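You operate a simulated robot arm through the tools that you are given. There is no shell and no other tool.

Carry out the task below with a simulated robot arm. There is one attempt and no reset: what you move stays moved.

JOB
Level the balancing stand both ways, then lock its knobs again.
Fine: red lever off; yellow knob for the yellow level, green knob for the green level; leave the blue stand knob and the blue hub lever; red lever on.

It is judged by the outcome, as a careful person would: the job done as asked, and still so three seconds after it is handed in. It fails if anything else is knocked over, pushed out of place, dropped, spilled or broken.

ROBOT AND FRAMES
A 7-joint arm with a two-finger parallel gripper, fixed in place. Base frame: the origin is at the foot of the arm, x ahead of it, y to its left, z up. Readings come in mm, rad, newtons and seconds.
With the tool pointing down near the work surface it reaches from about 380 to 880 mm from the base axis. Its first joint turns from -2.897 to 2.897 rad. Payload 3.43 kg.
The tool frame sits at the grasp point between the pads (the TCP): z along the fingers, y along the line on which they close. The tips reach 34 mm beyond it. The gripper opens to 128 mm. The fingers are 24 mm wide and 12 mm thick; the gripper's body (48 by 130 mm) begins 96 mm behind the TCP.
Orientation is that of the tool frame in the base frame, as a unit quaternion [x, y, z, w]. With the fingers straight down and closing along the base's y, the tool's x points along the base's -x, its y along +y and its z along -z.

CONTROLS
- The arm moves only by the tool drive_tool. Its argument "rows" is a list of rows, each a list of 7 numbers: the shift along the tool's x, y, z in mm, then the turn, a rotation vector about the tool's x, y, z in rad, then the closure, from 0 (fully open) to 1 (shut). In form: [[x, y, z, wx, wy, wz, claw], ...]. A call has 1 to 20 rows; each row shifts and turns the commanded pose from where the row before left it, along the tool's axes as they then stand. A row lasts 0.2 s, in which the tool goes at most 50 mm and 0.15 rad; a call with a longer step from one row to the next is refused whole, and so is a gripper value outside its range. Where a pose cannot be reached the arm comes as near as it can. A force on the tool above 90 N (or 10 N above the force at the start of the call, whichever is more), or a blocked arm, ends the call early, and 0.2 s more pass. Each finger travels about 153 mm/s and halts on what it meets, pressing with about 29 N; the grip force reading is that of the motor and also rises with nothing between the fingers. The clock runs only during rows and for 0.2 s after the last one: add rows that do not move to give the fingers time. It gives the time, the measured TCP pose, the force on the tool (base axes), the opening and the grip force at its end, in the units of the frame above (readings bear some noise), with the torque about the TCP (base axes, N m) and any sound that the robot's microphone picked up.
- Cameras (640 x 400 px; columns grow to the right, rows downward): "scene" is fixed at [400.1, 649.1, 1642.2]; the picture's right is [-0.99, 0.15, 0.00], its down [0.13, 0.91, -0.40] and it looks along [-0.06, -0.39, -0.92] (base axes); focal length 372 px, centre (320, 200). "wrist" rides on the gripper at [76, -11, -160] in the tool frame; the picture's right is [0.15, 0.99, 0.00], its down [-0.88, 0.13, -0.46] and it looks along [-0.45, 0.07, 0.89] (tool axes); focal length 234 px, centre (320, 200). There is no depth. A picture from a camera that has moved, and an enlarged one, comes with that camera's place and axes in the base frame and with its lens.
- capture(camera): a new picture of that camera. No time passes.
- enlarge(camera, box): a new picture of the part [left, top, right, bottom] of that camera's present view, enlarged. No time passes.
- close_job(): hands the job in; it is judged then, once.

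Places have to be worked out from the pictures, the camera data and where the tool is seen. Open the gripper and draw the arm clear of the work before you hand the job in, unless the task says otherwise.

The tools are called by a JSON object that holds its "api" and its "payload". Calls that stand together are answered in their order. drive_tool: Moves the arm, as the interface text tells. Its arguments: {"type":"object","properties":{"rows":{"type":"array","items":{"type":"array","items":{"type":"number"}}}},"required":["rows"]} The other tools are called the same way: capture (camera) takes a picture; enlarge (camera, box) takes an enlarged picture of a part of a camera's view; close_job () hands the job in.

At the start:

```text
time_s: 0.0
tool_pos: [260.0, 392.3, 1277.2]
orientation: [0.001, 1.0, -0.001, 0.001]
ft_force: [0.0, 0.7, 0.5]
moment: [0.02, -0.02, -0.03]
gripper_width: 128.0
grasp_force: 0.0
```

scene: 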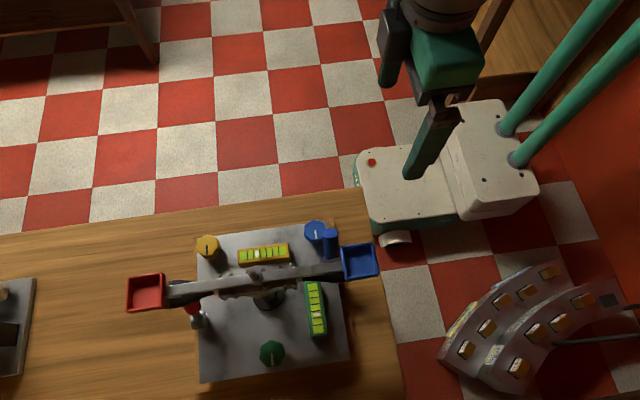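
wrist: 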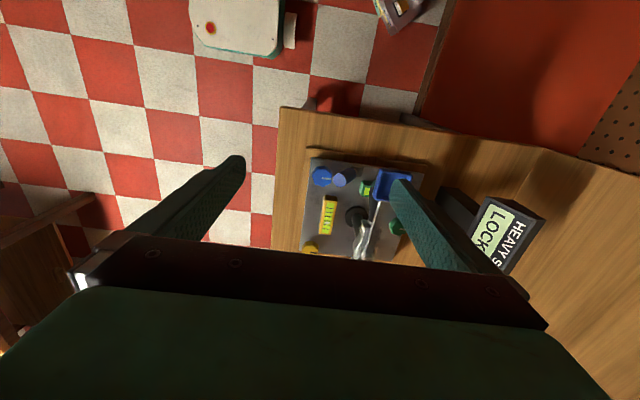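

I see the stand on the table with yellow, green and blue knobs, two levels and a beam with pans. I'll enlarge both views to study it before moving.

{"api": "enlarge", "payload": {"camera": "scene", "box": [110, 200, 430, 400]}}

{"api": "enlarge", "payload": {"camera": "wrist", "box": [280, 130, 440, 270]}}

{"api": "enlarge", "payload": {"camera": "scene", "box": [180, 220, 360, 395]}}

```text
2.00 times, centred on (270, 300) of scene
camera zoom: at [400.1, 649.1, 1642.2], right [-0.99, 0.15, 0.0], down [0.13, 0.91, -0.4], along [-0.06, -0.39, -0.92], focal length 743 px, centre (420, 0)
```

zoom: 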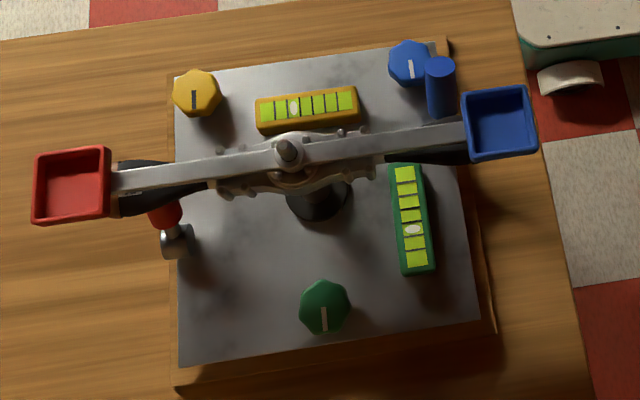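

```text
2.86 times, centred on (360, 200) of wrist
camera zoom: at [184.2, 381.9, 1436.6], right [-0.15, 0.99, 0.0], down [0.88, 0.13, 0.46], along [0.45, 0.07, -0.89], focal length 669 px, centre (206, 200)
```

zoom: 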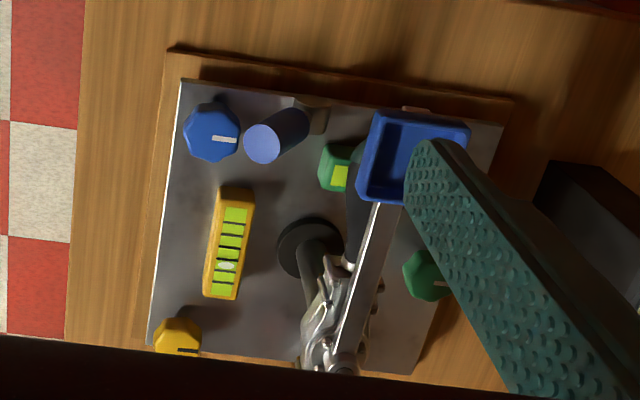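

```text
2.29 times, centred on (270, 308) of scene
camera zoom: at [400.1, 649.1, 1642.2], right [-0.99, 0.15, 0.0], down [0.13, 0.91, -0.4], along [-0.06, -0.39, -0.92], focal length 850 px, centre (434, -46)
```

zoom: 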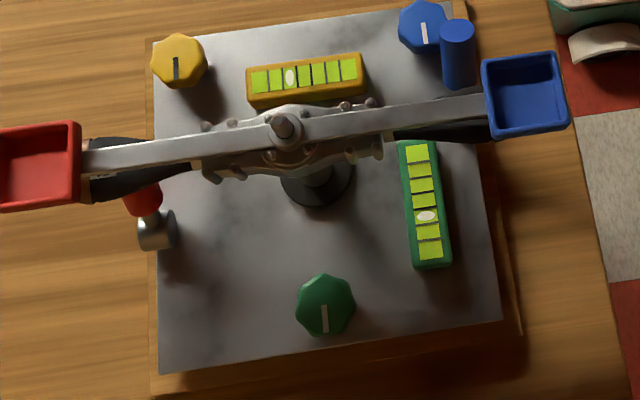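

Triangulating gives yellow knob ≈(584,416,936), blue knob ≈(374,416), green ≈(479,626), and the beam at y≈521, z≈1078. I'll enlarge other details, namely the sign, the red lever and the levels.

{"api": "enlarge", "payload": {"camera": "wrist", "box": [430, 170, 580, 290]}}

{"api": "enlarge", "payload": {"camera": "scene", "box": [170, 280, 240, 340]}}

{"api": "enlarge", "payload": {"camera": "scene", "box": [190, 220, 300, 290]}}

{"api": "enlarge", "payload": {"camera": "scene", "box": [250, 270, 360, 380]}}

{"api": "enlarge", "payload": {"camera": "scene", "box": [290, 215, 390, 285]}}

{"api": "enlarge", "payload": {"camera": "scene", "box": [0, 250, 120, 400]}}

```text
3.33 times, centred on (505, 230) of wrist
camera zoom: at [184.2, 381.9, 1436.6], right [-0.15, 0.99, 0.0], down [0.88, 0.13, 0.46], along [0.45, 0.07, -0.89], focal length 781 px, centre (-297, 100)
```

zoom: 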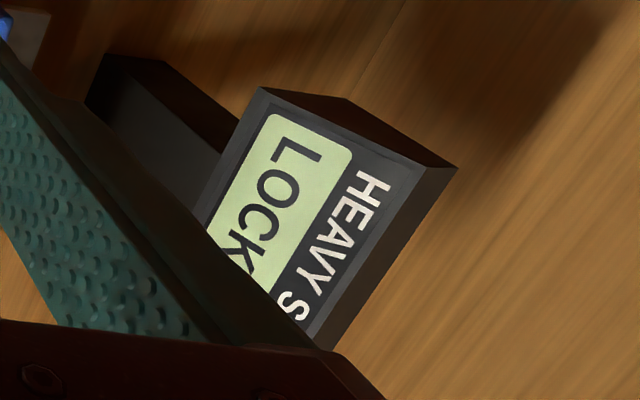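

```text
6.67 times, centred on (205, 310) of scene
camera zoom: at [400.1, 649.1, 1642.2], right [-0.99, 0.15, 0.0], down [0.13, 0.91, -0.4], along [-0.06, -0.39, -0.92], focal length 2478 px, centre (1087, -533)
```

zoom: 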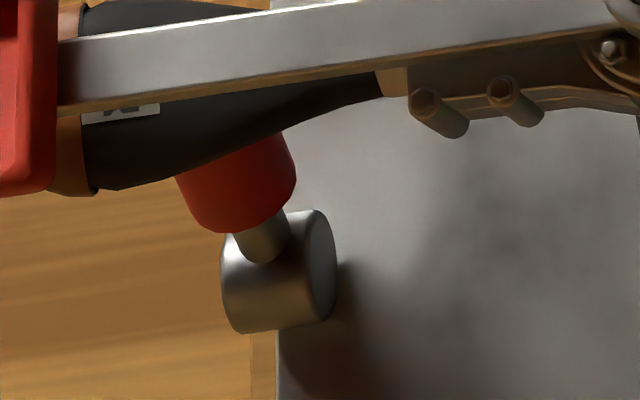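

```text
5.71 times, centred on (245, 255) of scene
camera zoom: at [400.1, 649.1, 1642.2], right [-0.99, 0.15, 0.0], down [0.13, 0.91, -0.4], along [-0.06, -0.39, -0.92], focal length 2124 px, centre (749, -114)
```

zoom: 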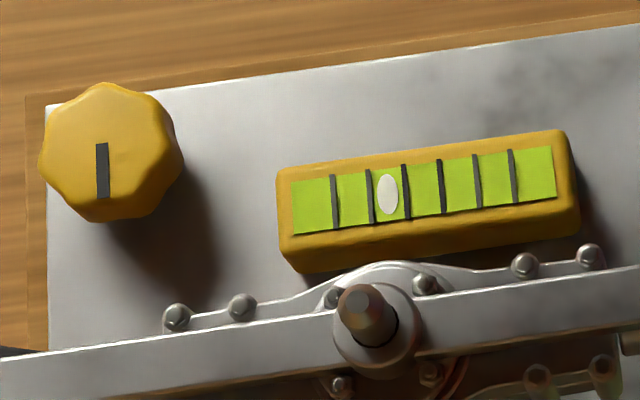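

```text
3.64 times, centred on (305, 325) of scene
camera zoom: at [400.1, 649.1, 1642.2], right [-0.99, 0.15, 0.0], down [0.13, 0.91, -0.4], along [-0.06, -0.39, -0.92], focal length 1352 px, centre (374, -254)
```

zoom: 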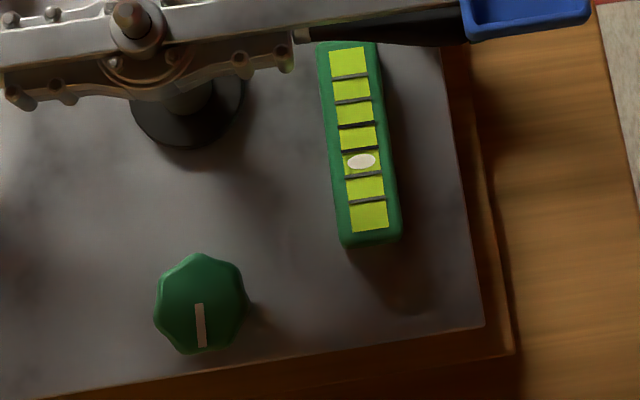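

```text
5.71 times, centred on (340, 250) of scene
camera zoom: at [400.1, 649.1, 1642.2], right [-0.99, 0.15, 0.0], down [0.13, 0.91, -0.4], along [-0.06, -0.39, -0.92], focal length 2124 px, centre (206, -86)
```

zoom: 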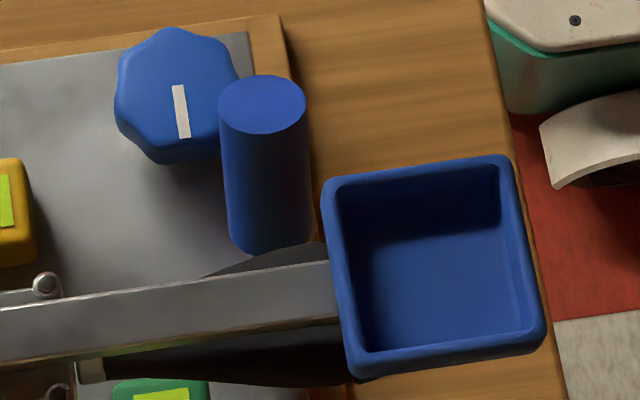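

```text
2.67 times, centred on (60, 325) of scene
camera zoom: at [400.1, 649.1, 1642.2], right [-0.99, 0.15, 0.0], down [0.13, 0.91, -0.4], along [-0.06, -0.39, -0.92], focal length 991 px, centre (1013, -133)
```

zoom: 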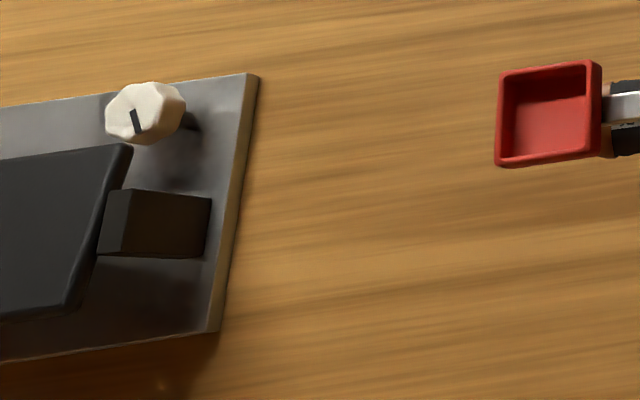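

The red lever's drum sits at about (586,554,920), close to the beam. I'll move the arm over to roughly (430,600,1180), still above the beam, to get a better wrist view of the lever.

{"api": "drive_tool", "payload": {"rows": [[-21.25, 26, 12.1, 0, 0, 0, 0], [-21.25, 26, 12.1, 0, 0, 0, 0], [-21.25, 26, 12.1, 0, 0, 0, 0], [-21.25, 26, 12.1, 0, 0, 0, 0], [-21.25, 26, 12.1, 0, 0, 0, 0], [-21.25, 26, 12.1, 0, 0, 0, 0], [-21.25, 26, 12.1, 0, 0, 0, 0], [-21.25, 26, 12.1, 0, 0, 0, 0], [0, 0, 0, 0, 0, 0, 0]]}}

{"api": "capture", "payload": {"camera": "wrist"}}

{"api": "capture", "payload": {"camera": "scene"}}

```text
time_s: 2.0
tool_pos: [430.4, 601.2, 1180.1]
orientation: [0.0, 1.0, 0.0, 0.0]
ft_force: [1.4, 1.2, 1.0]
moment: [0.03, 0.02, 0.0]
gripper_width: 128.0
grasp_force: 0.0
```

```text
taken
camera wrist: at [353.5, 589.9, 1340.4], right [-0.15, 0.99, 0.0], down [0.88, 0.13, 0.46], along [0.45, 0.07, -0.89], focal length 234 px, centre (320, 200)
```

wrist: 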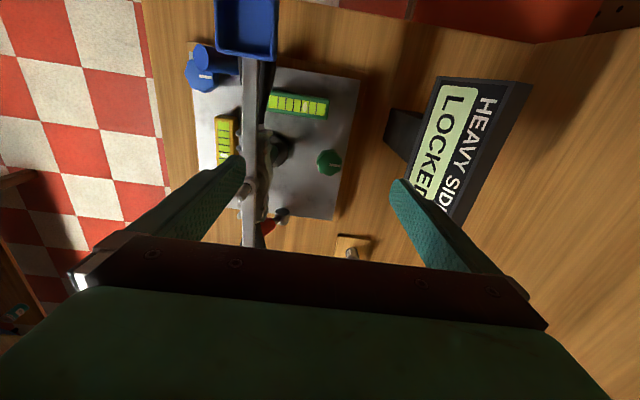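

```text
taken
```

scene: 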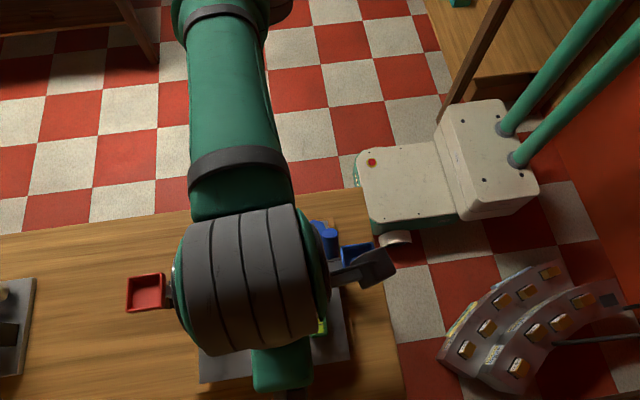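

The display reads "HEAVY SIDE … LOCKED". I'll enlarge the wrist view on the lever, the levels and the other small fitting near (350,245).

{"api": "enlarge", "payload": {"camera": "wrist", "box": [220, 160, 390, 265]}}

{"api": "enlarge", "payload": {"camera": "wrist", "box": [160, 0, 380, 140]}}

{"api": "enlarge", "payload": {"camera": "wrist", "box": [370, 60, 540, 240]}}

```text
3.76 times, centred on (305, 212) of wrist
camera zoom: at [353.5, 589.9, 1340.4], right [-0.15, 0.99, 0.0], down [0.88, 0.13, 0.46], along [0.45, 0.07, -0.89], focal length 882 px, centre (376, 153)
```

zoom: 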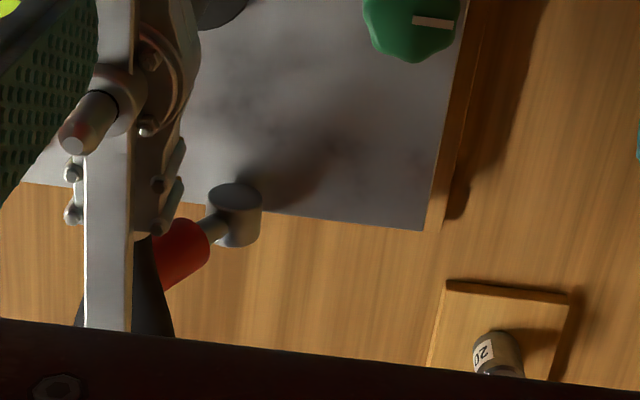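

```text
2.86 times, centred on (270, 70) of wrist
camera zoom: at [353.5, 589.9, 1340.4], right [-0.15, 0.99, 0.0], down [0.88, 0.13, 0.46], along [0.45, 0.07, -0.89], focal length 669 px, centre (463, 571)
```

zoom: 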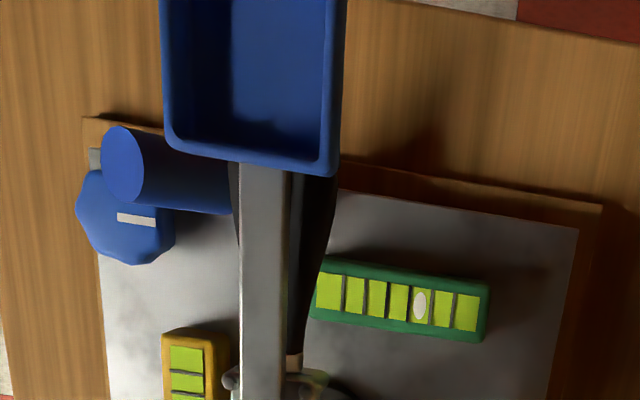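

```text
2.22 times, centred on (455, 150) of wrist
camera zoom: at [353.5, 589.9, 1340.4], right [-0.15, 0.99, 0.0], down [0.88, 0.13, 0.46], along [0.45, 0.07, -0.89], focal length 520 px, centre (20, 311)
```

zoom: 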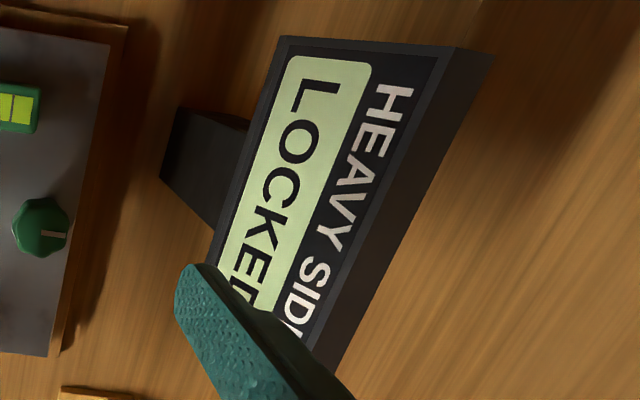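

The lever drum triangulates to about (604,553,940), with its red cap leaning under the beam near (602,535,985). I'll move to the −y side of the beam at the same height and turn the tool so the camera looks along +y, which should show the lever clearly.

{"api": "drive_tool", "payload": {"rows": [[-21.6, -33.75, 0, 0, 0, 0, 0], [-21.6, -33.75, 0, 0, 0, 0, 0], [-21.6, -33.75, 0, 0, 0, 0, 0], [-21.6, -33.75, 0, 0, 0, 0, 0], [-21.6, -33.75, 0, 0, 0, 0, 0], [-21.6, -33.75, 0, 0, 0, 0, 0], [-21.6, -33.75, 0, 0, 0, 0, 0], [-21.6, -33.75, 0, 0, 0, 0, 0], [0, 0, 0, 0, 0, -0.1428, 0], [0, 0, 0, 0, 0, -0.1428, 0], [0, 0, 0, 0, 0, -0.1428, 0], [0, 0, 0, 0, 0, -0.1428, 0], [0, 0, 0, 0, 0, -0.1428, 0], [0, 0, 0, 0, 0, -0.1428, 0], [0, 0, 0, 0, 0, -0.1428, 0], [0, 0, 0, 0, 0, -0.1428, 0], [0, 0, 0, 0, 0, -0.1428, 0], [0, 0, 0, 0, 0, -0.1428, 0], [0, 0, 0, 0, 0, -0.1428, 0]]}}

{"api": "capture", "payload": {"camera": "wrist"}}

{"api": "capture", "payload": {"camera": "scene"}}

```text
time_s: 6.0
tool_pos: [602.3, 330.0, 1179.7]
orientation: [-0.581, 0.814, 0.001, 0.0]
ft_force: [0.0, 0.2, -0.6]
moment: [0.03, 0.03, -0.02]
gripper_width: 128.1
grasp_force: 0.2
out of reach, approached as far as the arm can: row 18, 19
```

```text
taken
camera wrist: at [588.2, 255.4, 1339.8], right [-0.98, 0.19, 0.0], down [0.16, 0.87, 0.46], along [0.08, 0.45, -0.89], focal length 234 px, centre (320, 200)
```

wrist: 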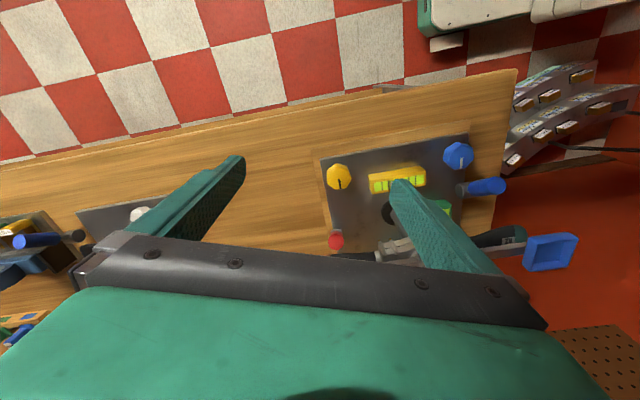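

```text
taken
```

scene: 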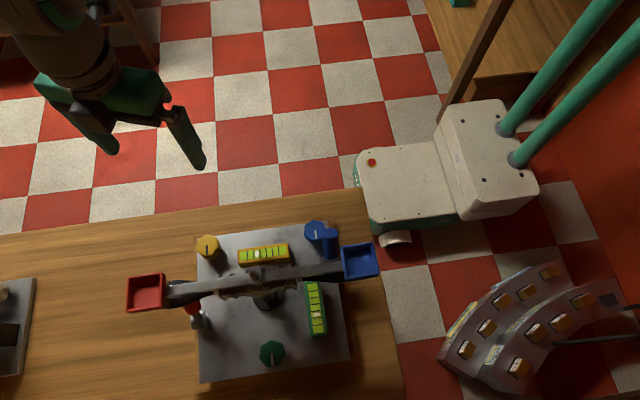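

The wrist joint hit its limit after about 71° of turn, which is still a usable viewing angle. I'll enlarge the wrist view around the stand to study the lever from this side.

{"api": "enlarge", "payload": {"camera": "wrist", "box": [300, 120, 460, 270]}}

{"api": "enlarge", "payload": {"camera": "scene", "box": [160, 220, 340, 340]}}

```text
2.67 times, centred on (380, 195) of wrist
camera zoom: at [588.2, 255.4, 1339.8], right [-0.98, 0.19, 0.0], down [0.16, 0.87, 0.46], along [0.08, 0.45, -0.89], focal length 624 px, centre (160, 213)
```

zoom: 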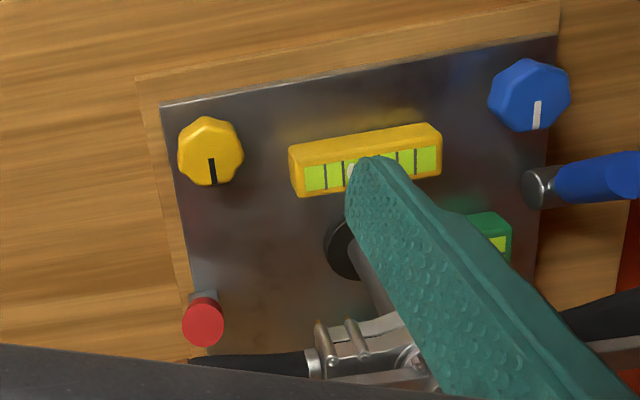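

```text
3.33 times, centred on (250, 280) of scene
camera zoom: at [400.1, 649.1, 1642.2], right [-0.99, 0.15, 0.0], down [0.13, 0.91, -0.4], along [-0.06, -0.39, -0.92], focal length 1239 px, centre (553, -67)
```

zoom: 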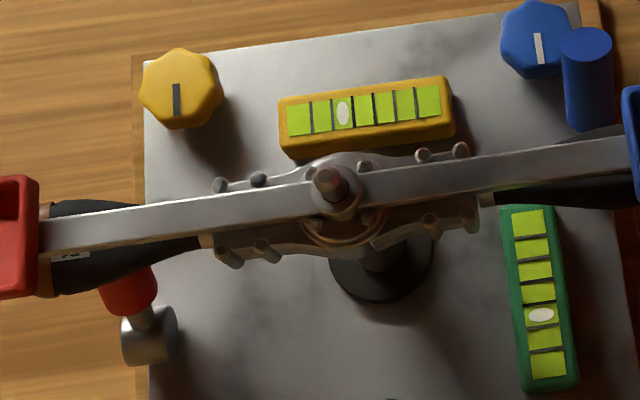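

The red cap is seen nearly end-on from here, so the lever leans about 35° toward −y under the beam. I'll tilt the tool outward 0.6 rad and move closer, well above the yellow knob, for a side-on look.

{"api": "drive_tool", "payload": {"rows": [[0, 0, 0, 0, -0.15, 0, 0], [0, 0, 0, 0, -0.15, 0, 0], [0, 0, 0, 0, -0.15, 0, 0], [0, 0, 0, 0, -0.15, 0, 0], [9, 12.6, 29, 0, 0, 0, 0], [9, 12.6, 29, 0, 0, 0, 0], [9, 12.6, 29, 0, 0, 0, 0], [9, 12.6, 29, 0, 0, 0, 0]]}}

{"api": "capture", "payload": {"camera": "wrist"}}

{"api": "capture", "payload": {"camera": "scene"}}

```text
time_s: 7.8
tool_pos: [567.0, 381.9, 1063.6]
orientation: [-0.554, 0.778, 0.173, 0.241]
ft_force: [0.4, 0.1, 0.2]
moment: [0.01, -0.02, 0.0]
gripper_width: 127.9
grasp_force: 0.2
```

```text
taken
camera wrist: at [525.9, 234.0, 1153.9], right [-0.97, 0.21, -0.08], down [0.03, 0.49, 0.87], along [0.22, 0.85, -0.48], focal length 234 px, centre (320, 200)
```

wrist: 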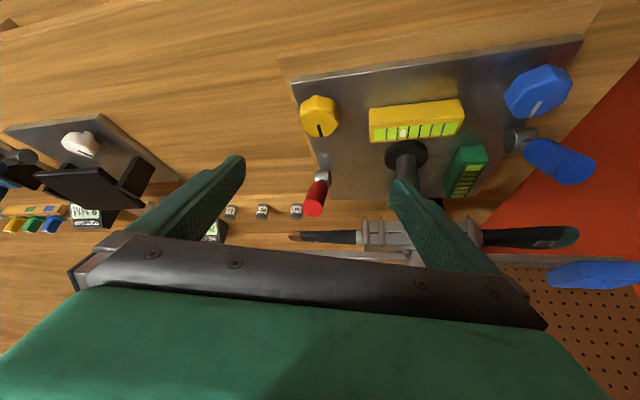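

```text
taken
```

scene: 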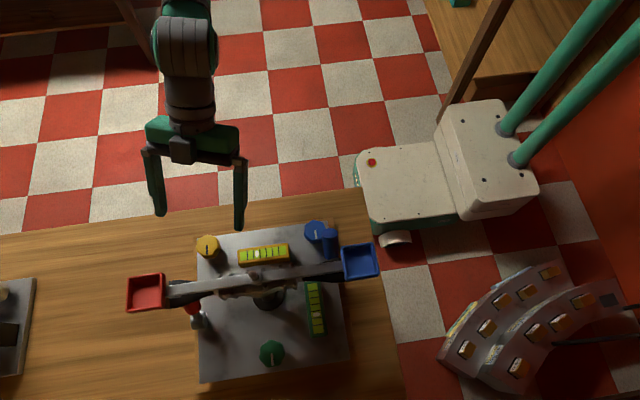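

The arm followed well, and the red lever is now seen under the beam. I'll enlarge that part.

{"api": "enlarge", "payload": {"camera": "wrist", "box": [270, 60, 450, 260]}}

{"api": "enlarge", "payload": {"camera": "wrist", "box": [280, 150, 400, 250]}}

{"api": "enlarge", "payload": {"camera": "wrist", "box": [440, 50, 640, 300]}}

```text
2.00 times, centred on (360, 160) of wrist
camera zoom: at [525.9, 234.0, 1153.9], right [-0.97, 0.21, -0.08], down [0.03, 0.49, 0.87], along [0.22, 0.85, -0.48], focal length 468 px, centre (240, 280)
```

zoom: 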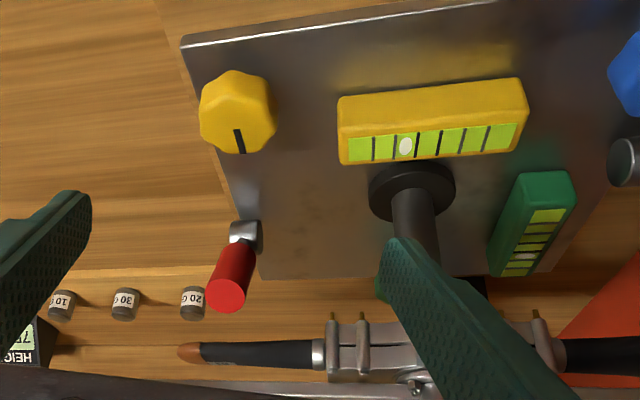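

```text
4.00 times, centred on (340, 200) of wrist
camera zoom: at [525.9, 234.0, 1153.9], right [-0.97, 0.21, -0.08], down [0.03, 0.49, 0.87], along [0.22, 0.85, -0.48], focal length 937 px, centre (240, 200)
```

zoom: 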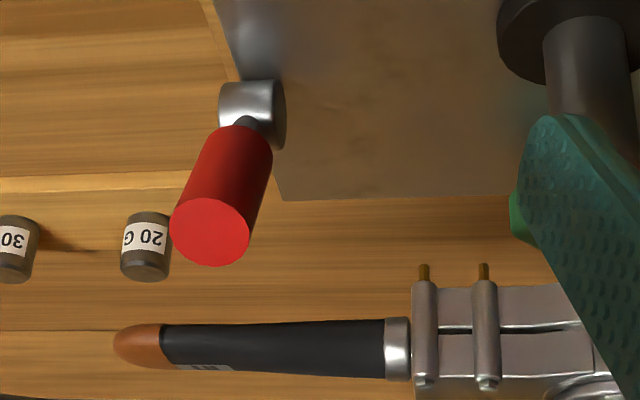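

```text
1.60 times, centred on (540, 175) of wrist
camera zoom: at [525.9, 234.0, 1153.9], right [-0.97, 0.21, -0.08], down [0.03, 0.49, 0.87], along [0.22, 0.85, -0.48], focal length 375 px, centre (-32, 240)
```

zoom: 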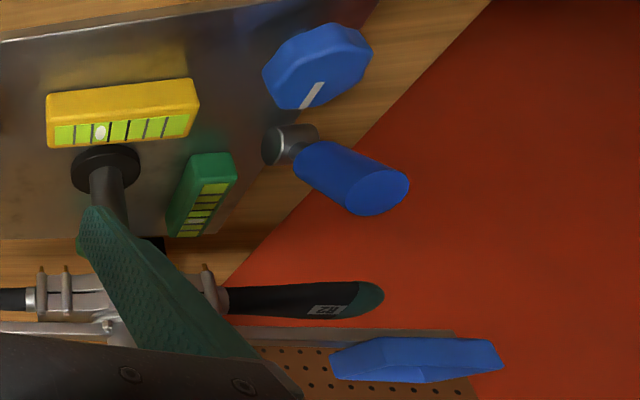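

From two views the cap's end face is at (604,502,1014) and the drum at (605,553,937), so the lever is about 92 mm long and leans 33° toward −y, with the black handle bottom above it at z≈1038. I'll close the fingers, tilt to 55° and move in below and behind the lever without touching it.

{"api": "drive_tool", "payload": {"rows": [[0, 0, 0, 0, -0.12, 0, 1], [0, 0, 0, 0, -0.12, 0, 1], [0, 0, 0, 0, -0.12, 0, 1], [9.2, -3.1, 24.1, 0, 0, 0, 1], [9.2, -3.1, 24.1, 0, 0, 0, 1], [9.2, -3.1, 24.1, 0, 0, 0, 1], [0, 0, 0, 0, 0, 0, 1]]}}

{"api": "capture", "payload": {"camera": "wrist"}}

{"api": "capture", "payload": {"camera": "scene"}}

```text
time_s: 9.4
tool_pos: [590.3, 419.5, 1000.5]
orientation: [-0.515, 0.723, 0.267, 0.376]
ft_force: [0.0, 0.4, -0.6]
moment: [-0.01, 0.01, -0.02]
gripper_width: 0.0
grasp_force: 29.0
```

```text
taken
camera wrist: at [543.0, 250.6, 1029.3], right [-0.96, 0.24, -0.12], down [-0.08, 0.17, 0.98], along [0.26, 0.96, -0.14], focal length 234 px, centre (320, 200)
```

wrist: 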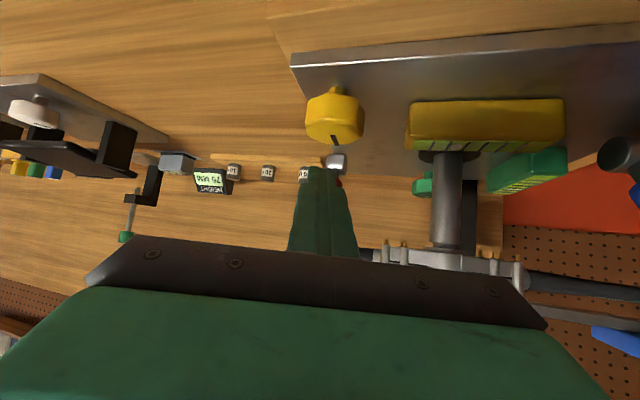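

```text
taken
```

scene: 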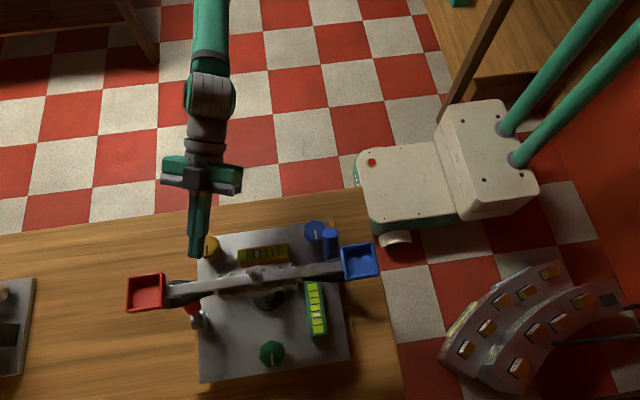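

The gripper is now low and behind the lever. I'll enlarge to see the tip against the lever before pushing.

{"api": "enlarge", "payload": {"camera": "wrist", "box": [270, 80, 430, 260]}}

{"api": "enlarge", "payload": {"camera": "scene", "box": [150, 200, 270, 340]}}

```text
2.22 times, centred on (350, 170) of wrist
camera zoom: at [543.0, 250.6, 1029.3], right [-0.96, 0.24, -0.12], down [-0.08, 0.17, 0.98], along [0.26, 0.96, -0.14], focal length 520 px, centre (253, 267)
```

zoom: 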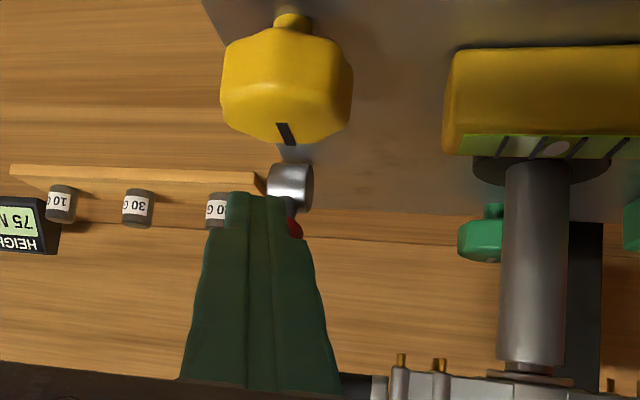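

```text
2.86 times, centred on (210, 270) of scene
camera zoom: at [400.1, 649.1, 1642.2], right [-0.99, 0.15, 0.0], down [0.13, 0.91, -0.4], along [-0.06, -0.39, -0.92], focal length 1062 px, centre (634, 0)
```

zoom: 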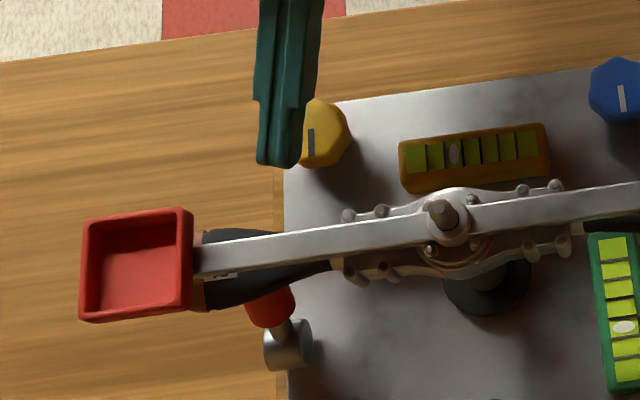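

The tip (≈(599,446,981)) is below and short of the lever with clearance all round. I'll move to just before contact, then push +y slowly about 20 mm while watching the force.

{"api": "drive_tool", "payload": {"rows": [[-11, 1.5, 20.1, 0, 0, 0, 1], [-11, 1.5, 20.1, 0, 0, 0, 1], [-2.7, 1.6, 3.9, 0, 0, 0, 1], [-2.7, 1.6, 3.9, 0, 0, 0, 1], [-2.7, 1.6, 3.9, 0, 0, 0, 1], [-2.7, 1.6, 3.9, 0, 0, 0, 1]]}}

{"api": "capture", "payload": {"camera": "scene"}}

{"api": "enlarge", "payload": {"camera": "wrist", "box": [270, 80, 430, 260]}}

{"api": "enlarge", "payload": {"camera": "scene", "box": [150, 240, 260, 340]}}

```text
time_s: 10.8
tool_pos: [603.7, 483.2, 995.7]
orientation: [-0.514, 0.723, 0.268, 0.377]
ft_force: [-0.1, -2.5, 0.8]
moment: [0.07, 0.0, 0.02]
gripper_width: 0.0
grasp_force: 29.5
```

```text
taken
```

scene: 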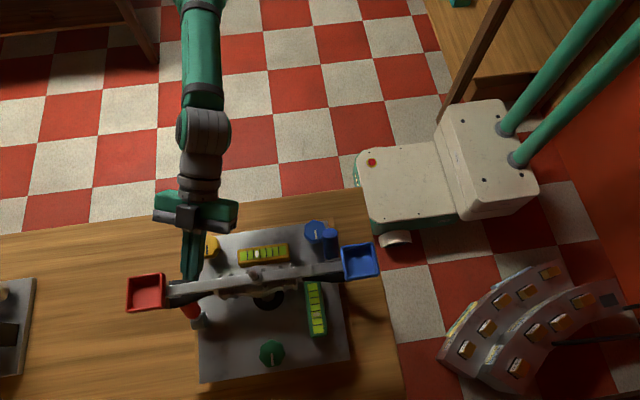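

```text
2.22 times, centred on (350, 170) of wrist
camera zoom: at [555.5, 314.9, 1024.7], right [-0.96, 0.24, -0.12], down [-0.08, 0.17, 0.98], along [0.26, 0.96, -0.14], focal length 520 px, centre (253, 267)
```

zoom: 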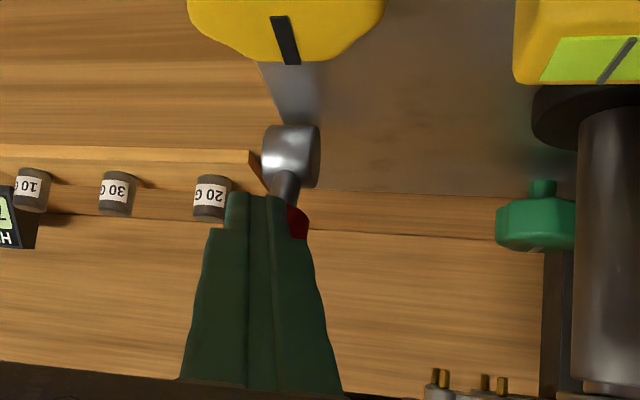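

```text
4.00 times, centred on (205, 290) of scene
camera zoom: at [400.1, 649.1, 1642.2], right [-0.99, 0.15, 0.0], down [0.13, 0.91, -0.4], along [-0.06, -0.39, -0.92], focal length 1487 px, centre (780, -160)
```

zoom: 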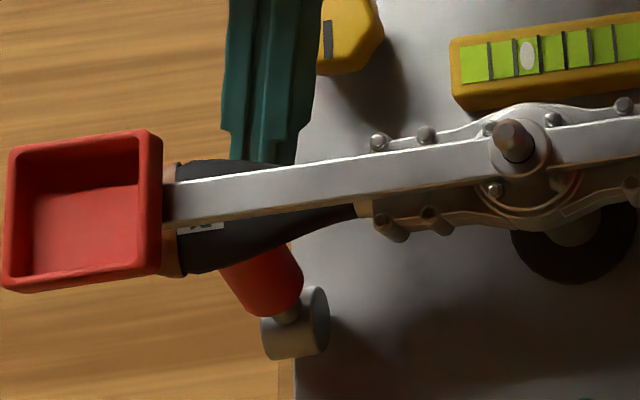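

The lever moves with only about 2.5 N, so +y is a free direction. I'll continue pushing at the same height.

{"api": "drive_tool", "payload": {"rows": [[-2.7, 1.6, 3.9, 0, 0, 0, 1], [-2.7, 1.6, 3.9, 0, 0, 0, 1], [-2.7, 1.6, 3.9, 0, 0, 0, 1], [-2.7, 1.6, 3.9, 0, 0, 0, 1], [-2.7, 1.6, 3.9, 0, 0, 0, 1]]}}

{"api": "enlarge", "payload": {"camera": "scene", "box": [150, 240, 260, 340]}}

{"api": "enlarge", "payload": {"camera": "wrist", "box": [240, 80, 440, 260]}}

```text
time_s: 12.0
tool_pos: [602.7, 506.6, 992.4]
orientation: [-0.515, 0.723, 0.268, 0.376]
ft_force: [-0.1, -2.0, 1.6]
moment: [0.04, 0.01, 0.01]
gripper_width: 0.0
grasp_force: 29.1
```

```text
4.00 times, centred on (205, 290) of scene
camera zoom: at [400.1, 649.1, 1642.2], right [-0.99, 0.15, 0.0], down [0.13, 0.91, -0.4], along [-0.06, -0.39, -0.92], focal length 1487 px, centre (780, -160)
```

zoom: 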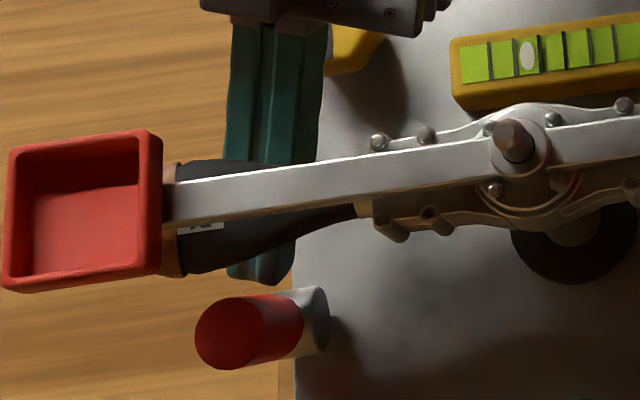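

```text
2.22 times, centred on (340, 170) of wrist
camera zoom: at [555.3, 339.9, 1023.9], right [-0.96, 0.24, -0.12], down [-0.08, 0.17, 0.98], along [0.26, 0.95, -0.14], focal length 520 px, centre (276, 267)
```

zoom: 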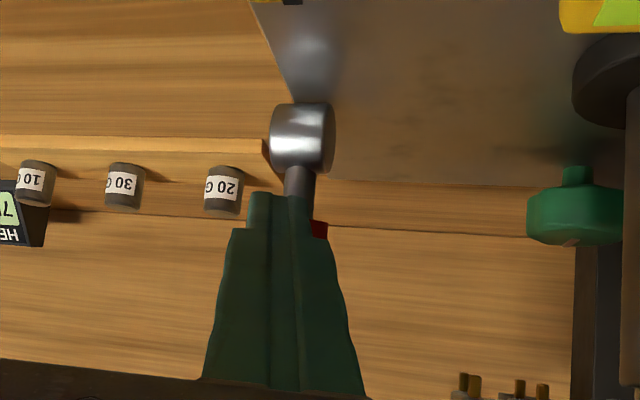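

The lever is now about 7° past vertical and still moves freely. I'll continue about 25 mm more to bring it to its far stop, watching the force.

{"api": "drive_tool", "payload": {"rows": [[-3.1, 1.6, 3.6, 0, 0, 0, 1], [-3.1, 1.6, 3.6, 0, 0, 0, 1], [-3.1, 1.6, 3.6, 0, 0, 0, 1], [-3.1, 1.6, 3.6, 0, 0, 0, 1]]}}

{"api": "enlarge", "payload": {"camera": "scene", "box": [150, 240, 260, 340]}}

```text
time_s: 13.0
tool_pos: [603.4, 527.3, 995.9]
orientation: [-0.514, 0.722, 0.268, 0.377]
ft_force: [-0.5, -1.6, -0.3]
moment: [-0.06, -0.01, 0.04]
gripper_width: 0.0
grasp_force: 29.6
```

```text
4.00 times, centred on (205, 290) of scene
camera zoom: at [400.1, 649.1, 1642.2], right [-0.99, 0.15, 0.0], down [0.13, 0.91, -0.4], along [-0.06, -0.39, -0.92], focal length 1487 px, centre (780, -160)
```

zoom: 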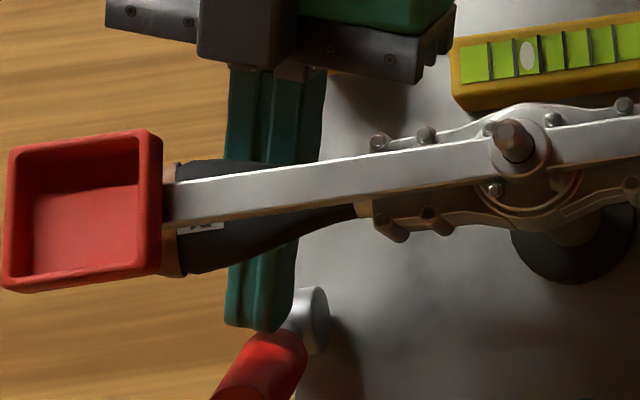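

The lever is still moving under light force. I'll check the wider scene view for its angle.

{"api": "enlarge", "payload": {"camera": "scene", "box": [150, 270, 260, 370]}}

{"api": "enlarge", "payload": {"camera": "wrist", "box": [240, 60, 440, 260]}}

```text
4.00 times, centred on (205, 320) of scene
camera zoom: at [400.1, 649.1, 1642.2], right [-0.99, 0.15, 0.0], down [0.13, 0.91, -0.4], along [-0.06, -0.39, -0.92], focal length 1487 px, centre (780, -280)
```

zoom: 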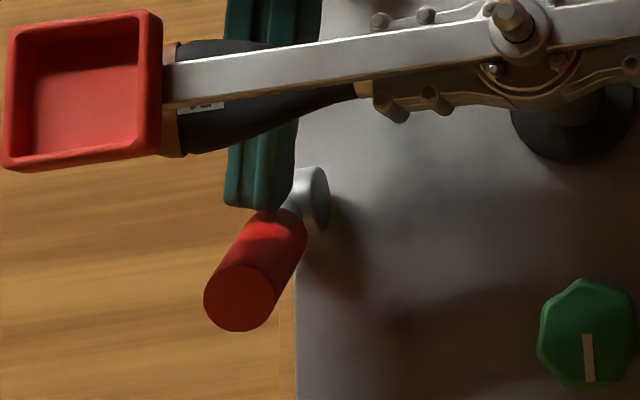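

```text
2.00 times, centred on (340, 160) of wrist
camera zoom: at [555.5, 359.7, 1026.1], right [-0.96, 0.24, -0.12], down [-0.08, 0.17, 0.98], along [0.26, 0.96, -0.14], focal length 468 px, centre (280, 280)
```

zoom: 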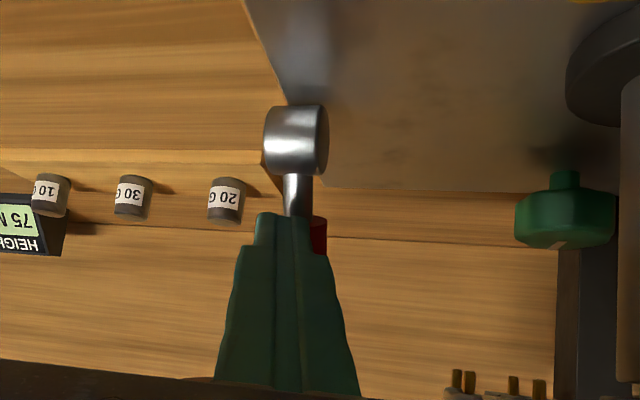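

The lever end is now at about (604,596,1016), roughly +29°. I'll push a few mm more in small steps to find the stop.

{"api": "drive_tool", "payload": {"rows": [[-1.4, 0.8, 2.0, 0, 0, 0, 1], [-1.4, 0.8, 2.0, 0, 0, 0, 1], [0, 0, 0, 0, 0, 0, 1]]}}

{"api": "enlarge", "payload": {"camera": "scene", "box": [150, 270, 260, 370]}}

```text
time_s: 13.8
tool_pos: [603.9, 528.6, 997.3]
orientation: [-0.514, 0.723, 0.267, 0.375]
ft_force: [-27.9, -72.9, 12.0]
moment: [-0.33, 0.27, 0.88]
gripper_width: 0.0
grasp_force: 29.3
```

```text
4.00 times, centred on (205, 320) of scene
camera zoom: at [400.1, 649.1, 1642.2], right [-0.99, 0.15, 0.0], down [0.13, 0.91, -0.4], along [-0.06, -0.39, -0.92], focal length 1487 px, centre (780, -280)
```

zoom: 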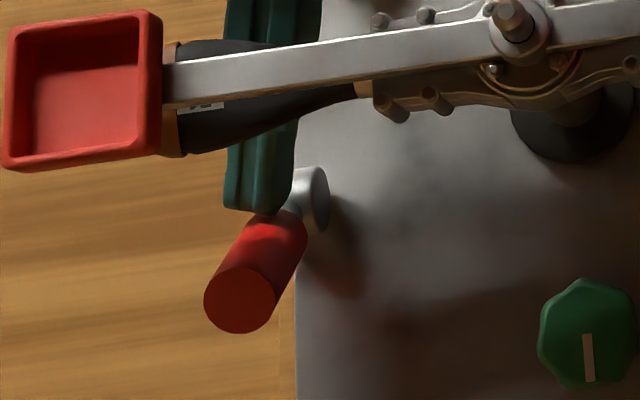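

The force jumped to 73 N at the stop, so the lever is fully over at "off". I'll back off and retract along the same path from under the beam.

{"api": "drive_tool", "payload": {"rows": [[2.7, -1.6, -3.9, 0, 0, 0, 1], [5.4, -3.25, -7.75, 0, 0, 0, 1], [10.86, -6.5, -15.5, 0, 0, 0, 1], [10.86, -6.5, -15.5, 0, 0, 0, 1], [10.86, -6.5, -15.5, 0, 0, 0, 1], [0, 0, -30, 0, 0, 0, 1], [0, 0, -40, 0, 0, 0, 1], [0, 0, -40, 0, 0, 0, 1]]}}

{"api": "capture", "payload": {"camera": "scene"}}

{"api": "capture", "payload": {"camera": "wrist"}}

{"api": "enlarge", "payload": {"camera": "scene", "box": [160, 220, 360, 380]}}

```text
time_s: 15.6
tool_pos: [577.1, 371.3, 1058.5]
orientation: [-0.513, 0.723, 0.268, 0.376]
ft_force: [0.5, 0.3, -0.2]
moment: [-0.01, 0.0, -0.01]
gripper_width: 0.1
grasp_force: 29.0
```

```text
taken
```

scene: 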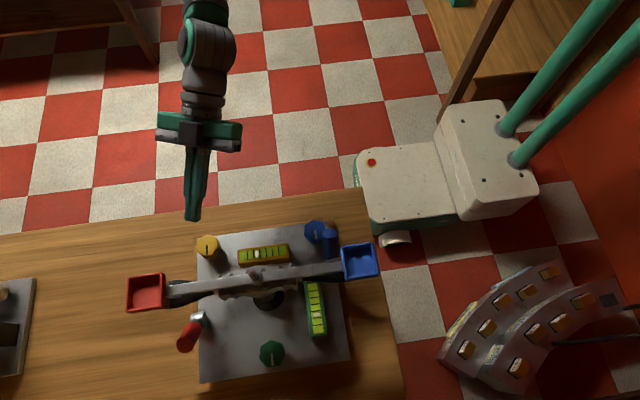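

```text
taken
camera wrist: at [528.9, 203.2, 1088.8], right [-0.96, 0.25, -0.12], down [-0.08, 0.17, 0.98], along [0.26, 0.95, -0.14], focal length 234 px, centre (320, 200)
```

wrist: 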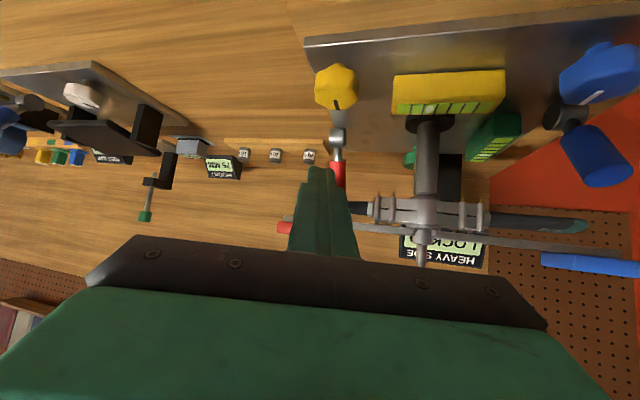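

```text
2.50 times, centred on (260, 300) of scene
camera zoom: at [400.1, 649.1, 1642.2], right [-0.99, 0.15, 0.0], down [0.13, 0.91, -0.4], along [-0.06, -0.39, -0.92], focal length 929 px, centre (470, -50)
```

zoom: 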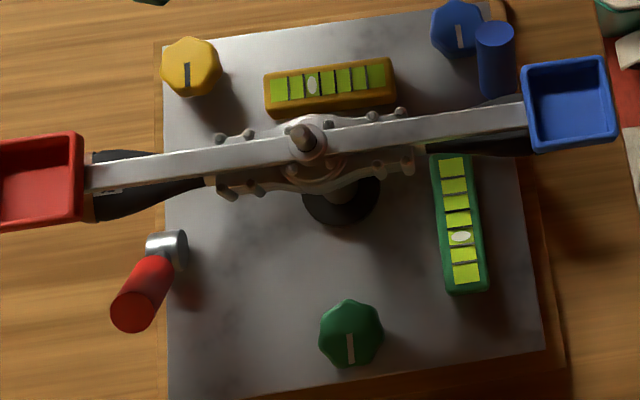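

The red lever rests on the far side (off), and the beam and pans are untouched. Next is the yellow knob, whose top centre I put at (581.5,418,956) with about 39 mm diameter; I'll rise, straighten the tool, part-open the fingers and turn the tool back to its original heading.

{"api": "drive_tool", "payload": {"rows": [[-24.5, 0, -17.2, 0, 0, 0, 1], [-24.5, 0, -17.2, 0, 0, 0, 1], [0, 0, 0, 0, 0.137, 0, 0.4], [0, 0, 0, 0, 0.137, 0, 0.4], [0, 0, 0, 0, 0.137, 0, 0.4], [0, 0, 0, 0, 0.137, 0, 0.4], [0, 0, 0, 0, 0.137, 0, 0.4], [0, 0, 0, 0, 0.137, 0, 0.4], [0, 0, 0, 0, 0.137, 0, 0.4], [0, 0, 0, 0, 0, 0.1377, 0.4], [0, 0, 0, 0, 0, 0.1377, 0.4], [0, 0, 0, 0, 0, 0.1377, 0.4], [0, 0, 0, 0, 0, 0.1377, 0.4], [0, 0, 0, 0, 0, 0.1377, 0.4], [0, 0, 0, 0, 0, 0.1377, 0.4], [0, 0, 0, 0, 0, 0.1377, 0.4], [0, 0, 0, 0, 0, 0.1377, 0.4], [0, 0, 0, 0, 0, 0.1377, 0.4]]}}

{"api": "capture", "payload": {"camera": "wrist"}}

{"api": "enlarge", "payload": {"camera": "scene", "box": [160, 220, 360, 380]}}

```text
time_s: 19.4
tool_pos: [573.5, 373.2, 1119.1]
orientation: [0.003, 1.0, 0.001, 0.001]
ft_force: [0.3, 0.1, 0.0]
moment: [0.01, 0.03, 0.01]
gripper_width: 76.5
grasp_force: 0.1
```

```text
taken
camera wrist: at [496.7, 361.7, 1279.0], right [-0.14, 0.99, 0.0], down [0.88, 0.13, 0.46], along [0.45, 0.07, -0.89], focal length 234 px, centre (320, 200)
```

wrist: 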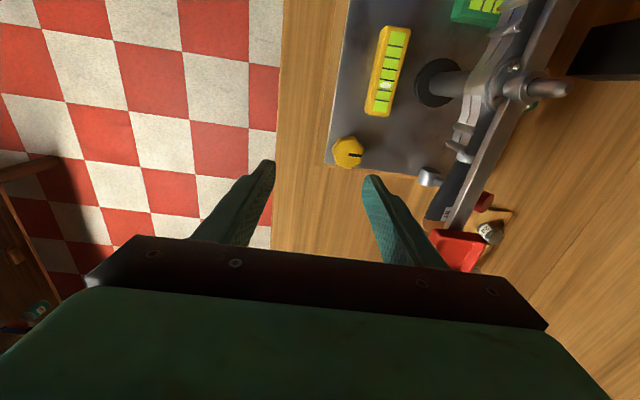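

```text
2.50 times, centred on (260, 300) of scene
camera zoom: at [400.1, 649.1, 1642.2], right [-0.99, 0.15, 0.0], down [0.13, 0.91, -0.4], along [-0.06, -0.39, -0.92], focal length 929 px, centre (470, -50)
```

zoom: 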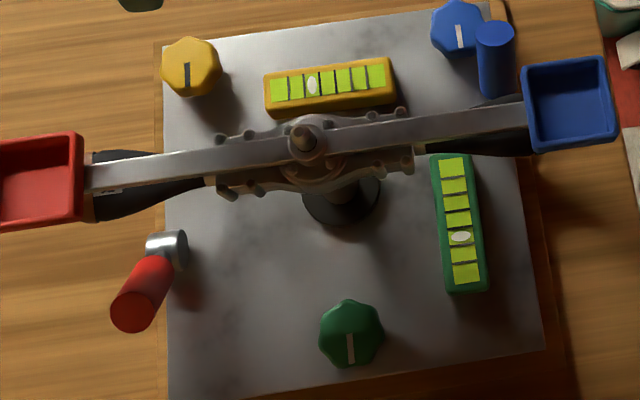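

The tool is vertical and clear at z≈1119. I'll enlarge the yellow knob in this view to refine its centre.

{"api": "enlarge", "payload": {"camera": "wrist", "box": [310, 120, 390, 190]}}

{"api": "enlarge", "payload": {"camera": "wrist", "box": [350, 0, 520, 130]}}

```text
5.71 times, centred on (350, 155) of wrist
camera zoom: at [496.7, 361.7, 1279.0], right [-0.14, 0.99, 0.0], down [0.88, 0.13, 0.46], along [0.45, 0.07, -0.89], focal length 1338 px, centre (149, 457)
```

zoom: 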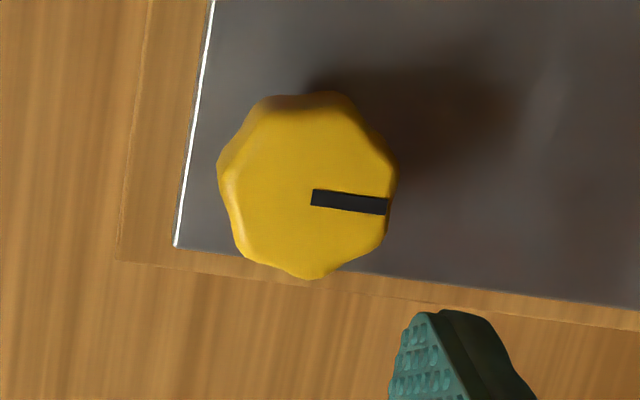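

```text
3.08 times, centred on (435, 65) of wrist
camera zoom: at [496.7, 361.7, 1279.0], right [-0.14, 0.99, 0.0], down [0.88, 0.13, 0.46], along [0.45, 0.07, -0.89], focal length 720 px, centre (-34, 615)
```

zoom: 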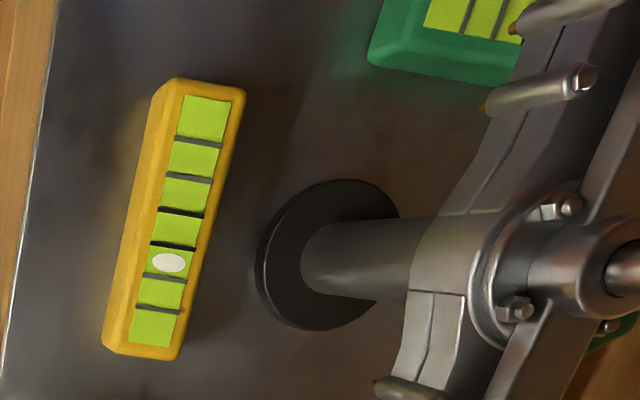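

The knob top centre refines to about (581.5,416). I'll centre over it and descend to just above, then look again.

{"api": "drive_tool", "payload": {"rows": [[-4, 21.4, 0, 0, 0, 0, 0.4], [-4, 21.4, 0, 0, 0, 0, 0.4], [0, 0, 40, 0, 0, 0, 0.4], [0, 0, 40, 0, 0, 0, 0.4], [0, 0, 37, 0, 0, 0, 0.4], [0, 0, 0, 0, 0, 0, 0.4]]}}

{"api": "capture", "payload": {"camera": "wrist"}}

{"api": "enlarge", "payload": {"camera": "scene", "box": [140, 180, 300, 300]}}

```text
time_s: 20.8
tool_pos: [581.7, 415.5, 1002.5]
orientation: [0.001, 1.0, 0.001, 0.0]
ft_force: [0.6, 0.5, -0.7]
moment: [-0.01, -0.01, -0.08]
gripper_width: 76.5
grasp_force: 0.0
```

```text
taken
camera wrist: at [504.9, 405.0, 1161.8], right [-0.14, 0.99, 0.0], down [0.88, 0.13, 0.46], along [0.45, 0.07, -0.89], focal length 234 px, centre (320, 200)
```

wrist: 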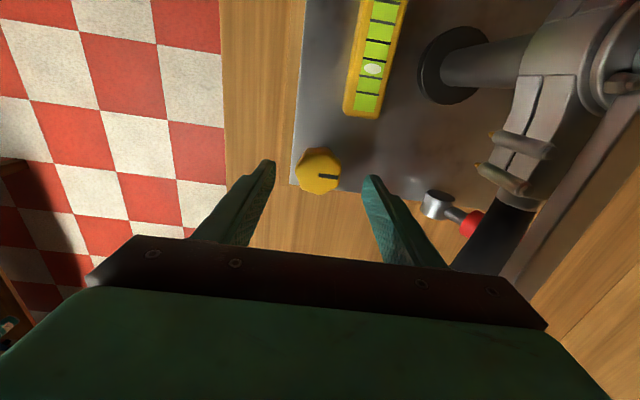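

```text
3.33 times, centred on (220, 240) of scene
camera zoom: at [400.1, 649.1, 1642.2], right [-0.99, 0.15, 0.0], down [0.13, 0.91, -0.4], along [-0.06, -0.39, -0.92], focal length 1239 px, centre (653, 67)
```

zoom: 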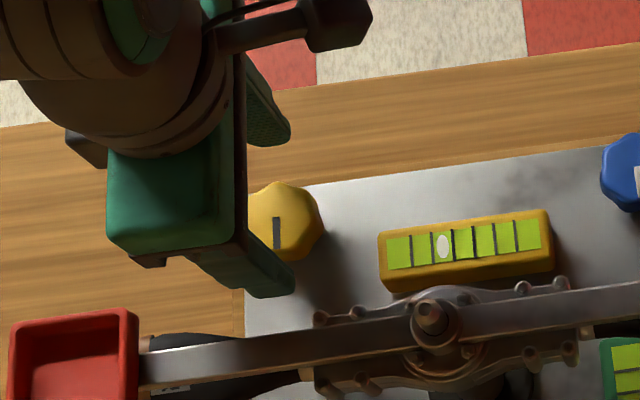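

The knob is centred between the fingers to within about 2 mm. I'll descend to TCP z≈963 (tips ≈929, plate ≈917) and close on the knob.

{"api": "drive_tool", "payload": {"rows": [[1, 0, 20, 0, 0, 0, 0.4], [0, 0, 19.5, 0, 0, 0, 0.4], [0, 0, 0, 0, 0, 0, 0.55], [0, 0, 0, 0, 0, 0, 0.65], [0, 0, 0, 0, 0, 0, 1], [0, 0, 0, 0, 0, 0, 1]]}}

{"api": "capture", "payload": {"camera": "wrist"}}

{"api": "enlarge", "payload": {"camera": "scene", "box": [220, 220, 360, 380]}}

```text
time_s: 22.2
tool_pos: [580.9, 416.1, 962.4]
orientation: [0.002, 1.0, 0.0, 0.0]
ft_force: [-1.3, -4.0, -2.4]
moment: [-0.43, -0.23, -0.02]
gripper_width: 42.9
grasp_force: 45.3
```

```text
taken
camera wrist: at [504.2, 404.3, 1122.6], right [-0.14, 0.99, 0.0], down [0.88, 0.13, 0.46], along [0.45, 0.07, -0.89], focal length 234 px, centre (320, 200)
```

wrist: 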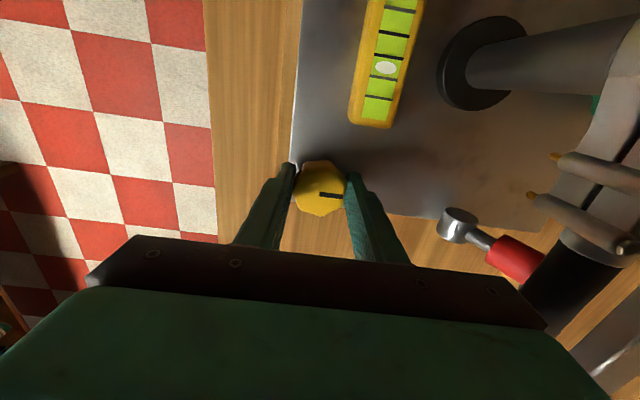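

```text
2.50 times, centred on (290, 300) of scene
camera zoom: at [400.1, 649.1, 1642.2], right [-0.99, 0.15, 0.0], down [0.13, 0.91, -0.4], along [-0.06, -0.39, -0.92], focal length 929 px, centre (395, -50)
```

zoom: 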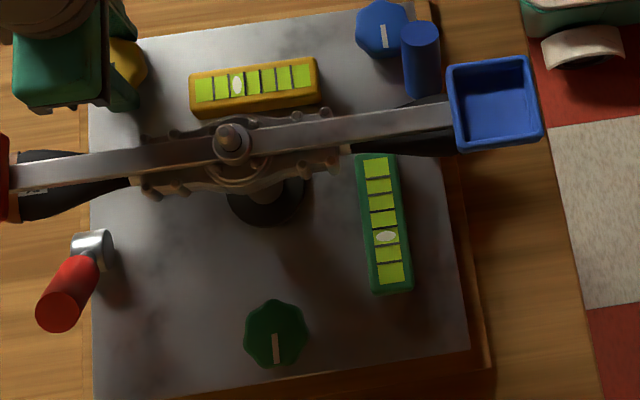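

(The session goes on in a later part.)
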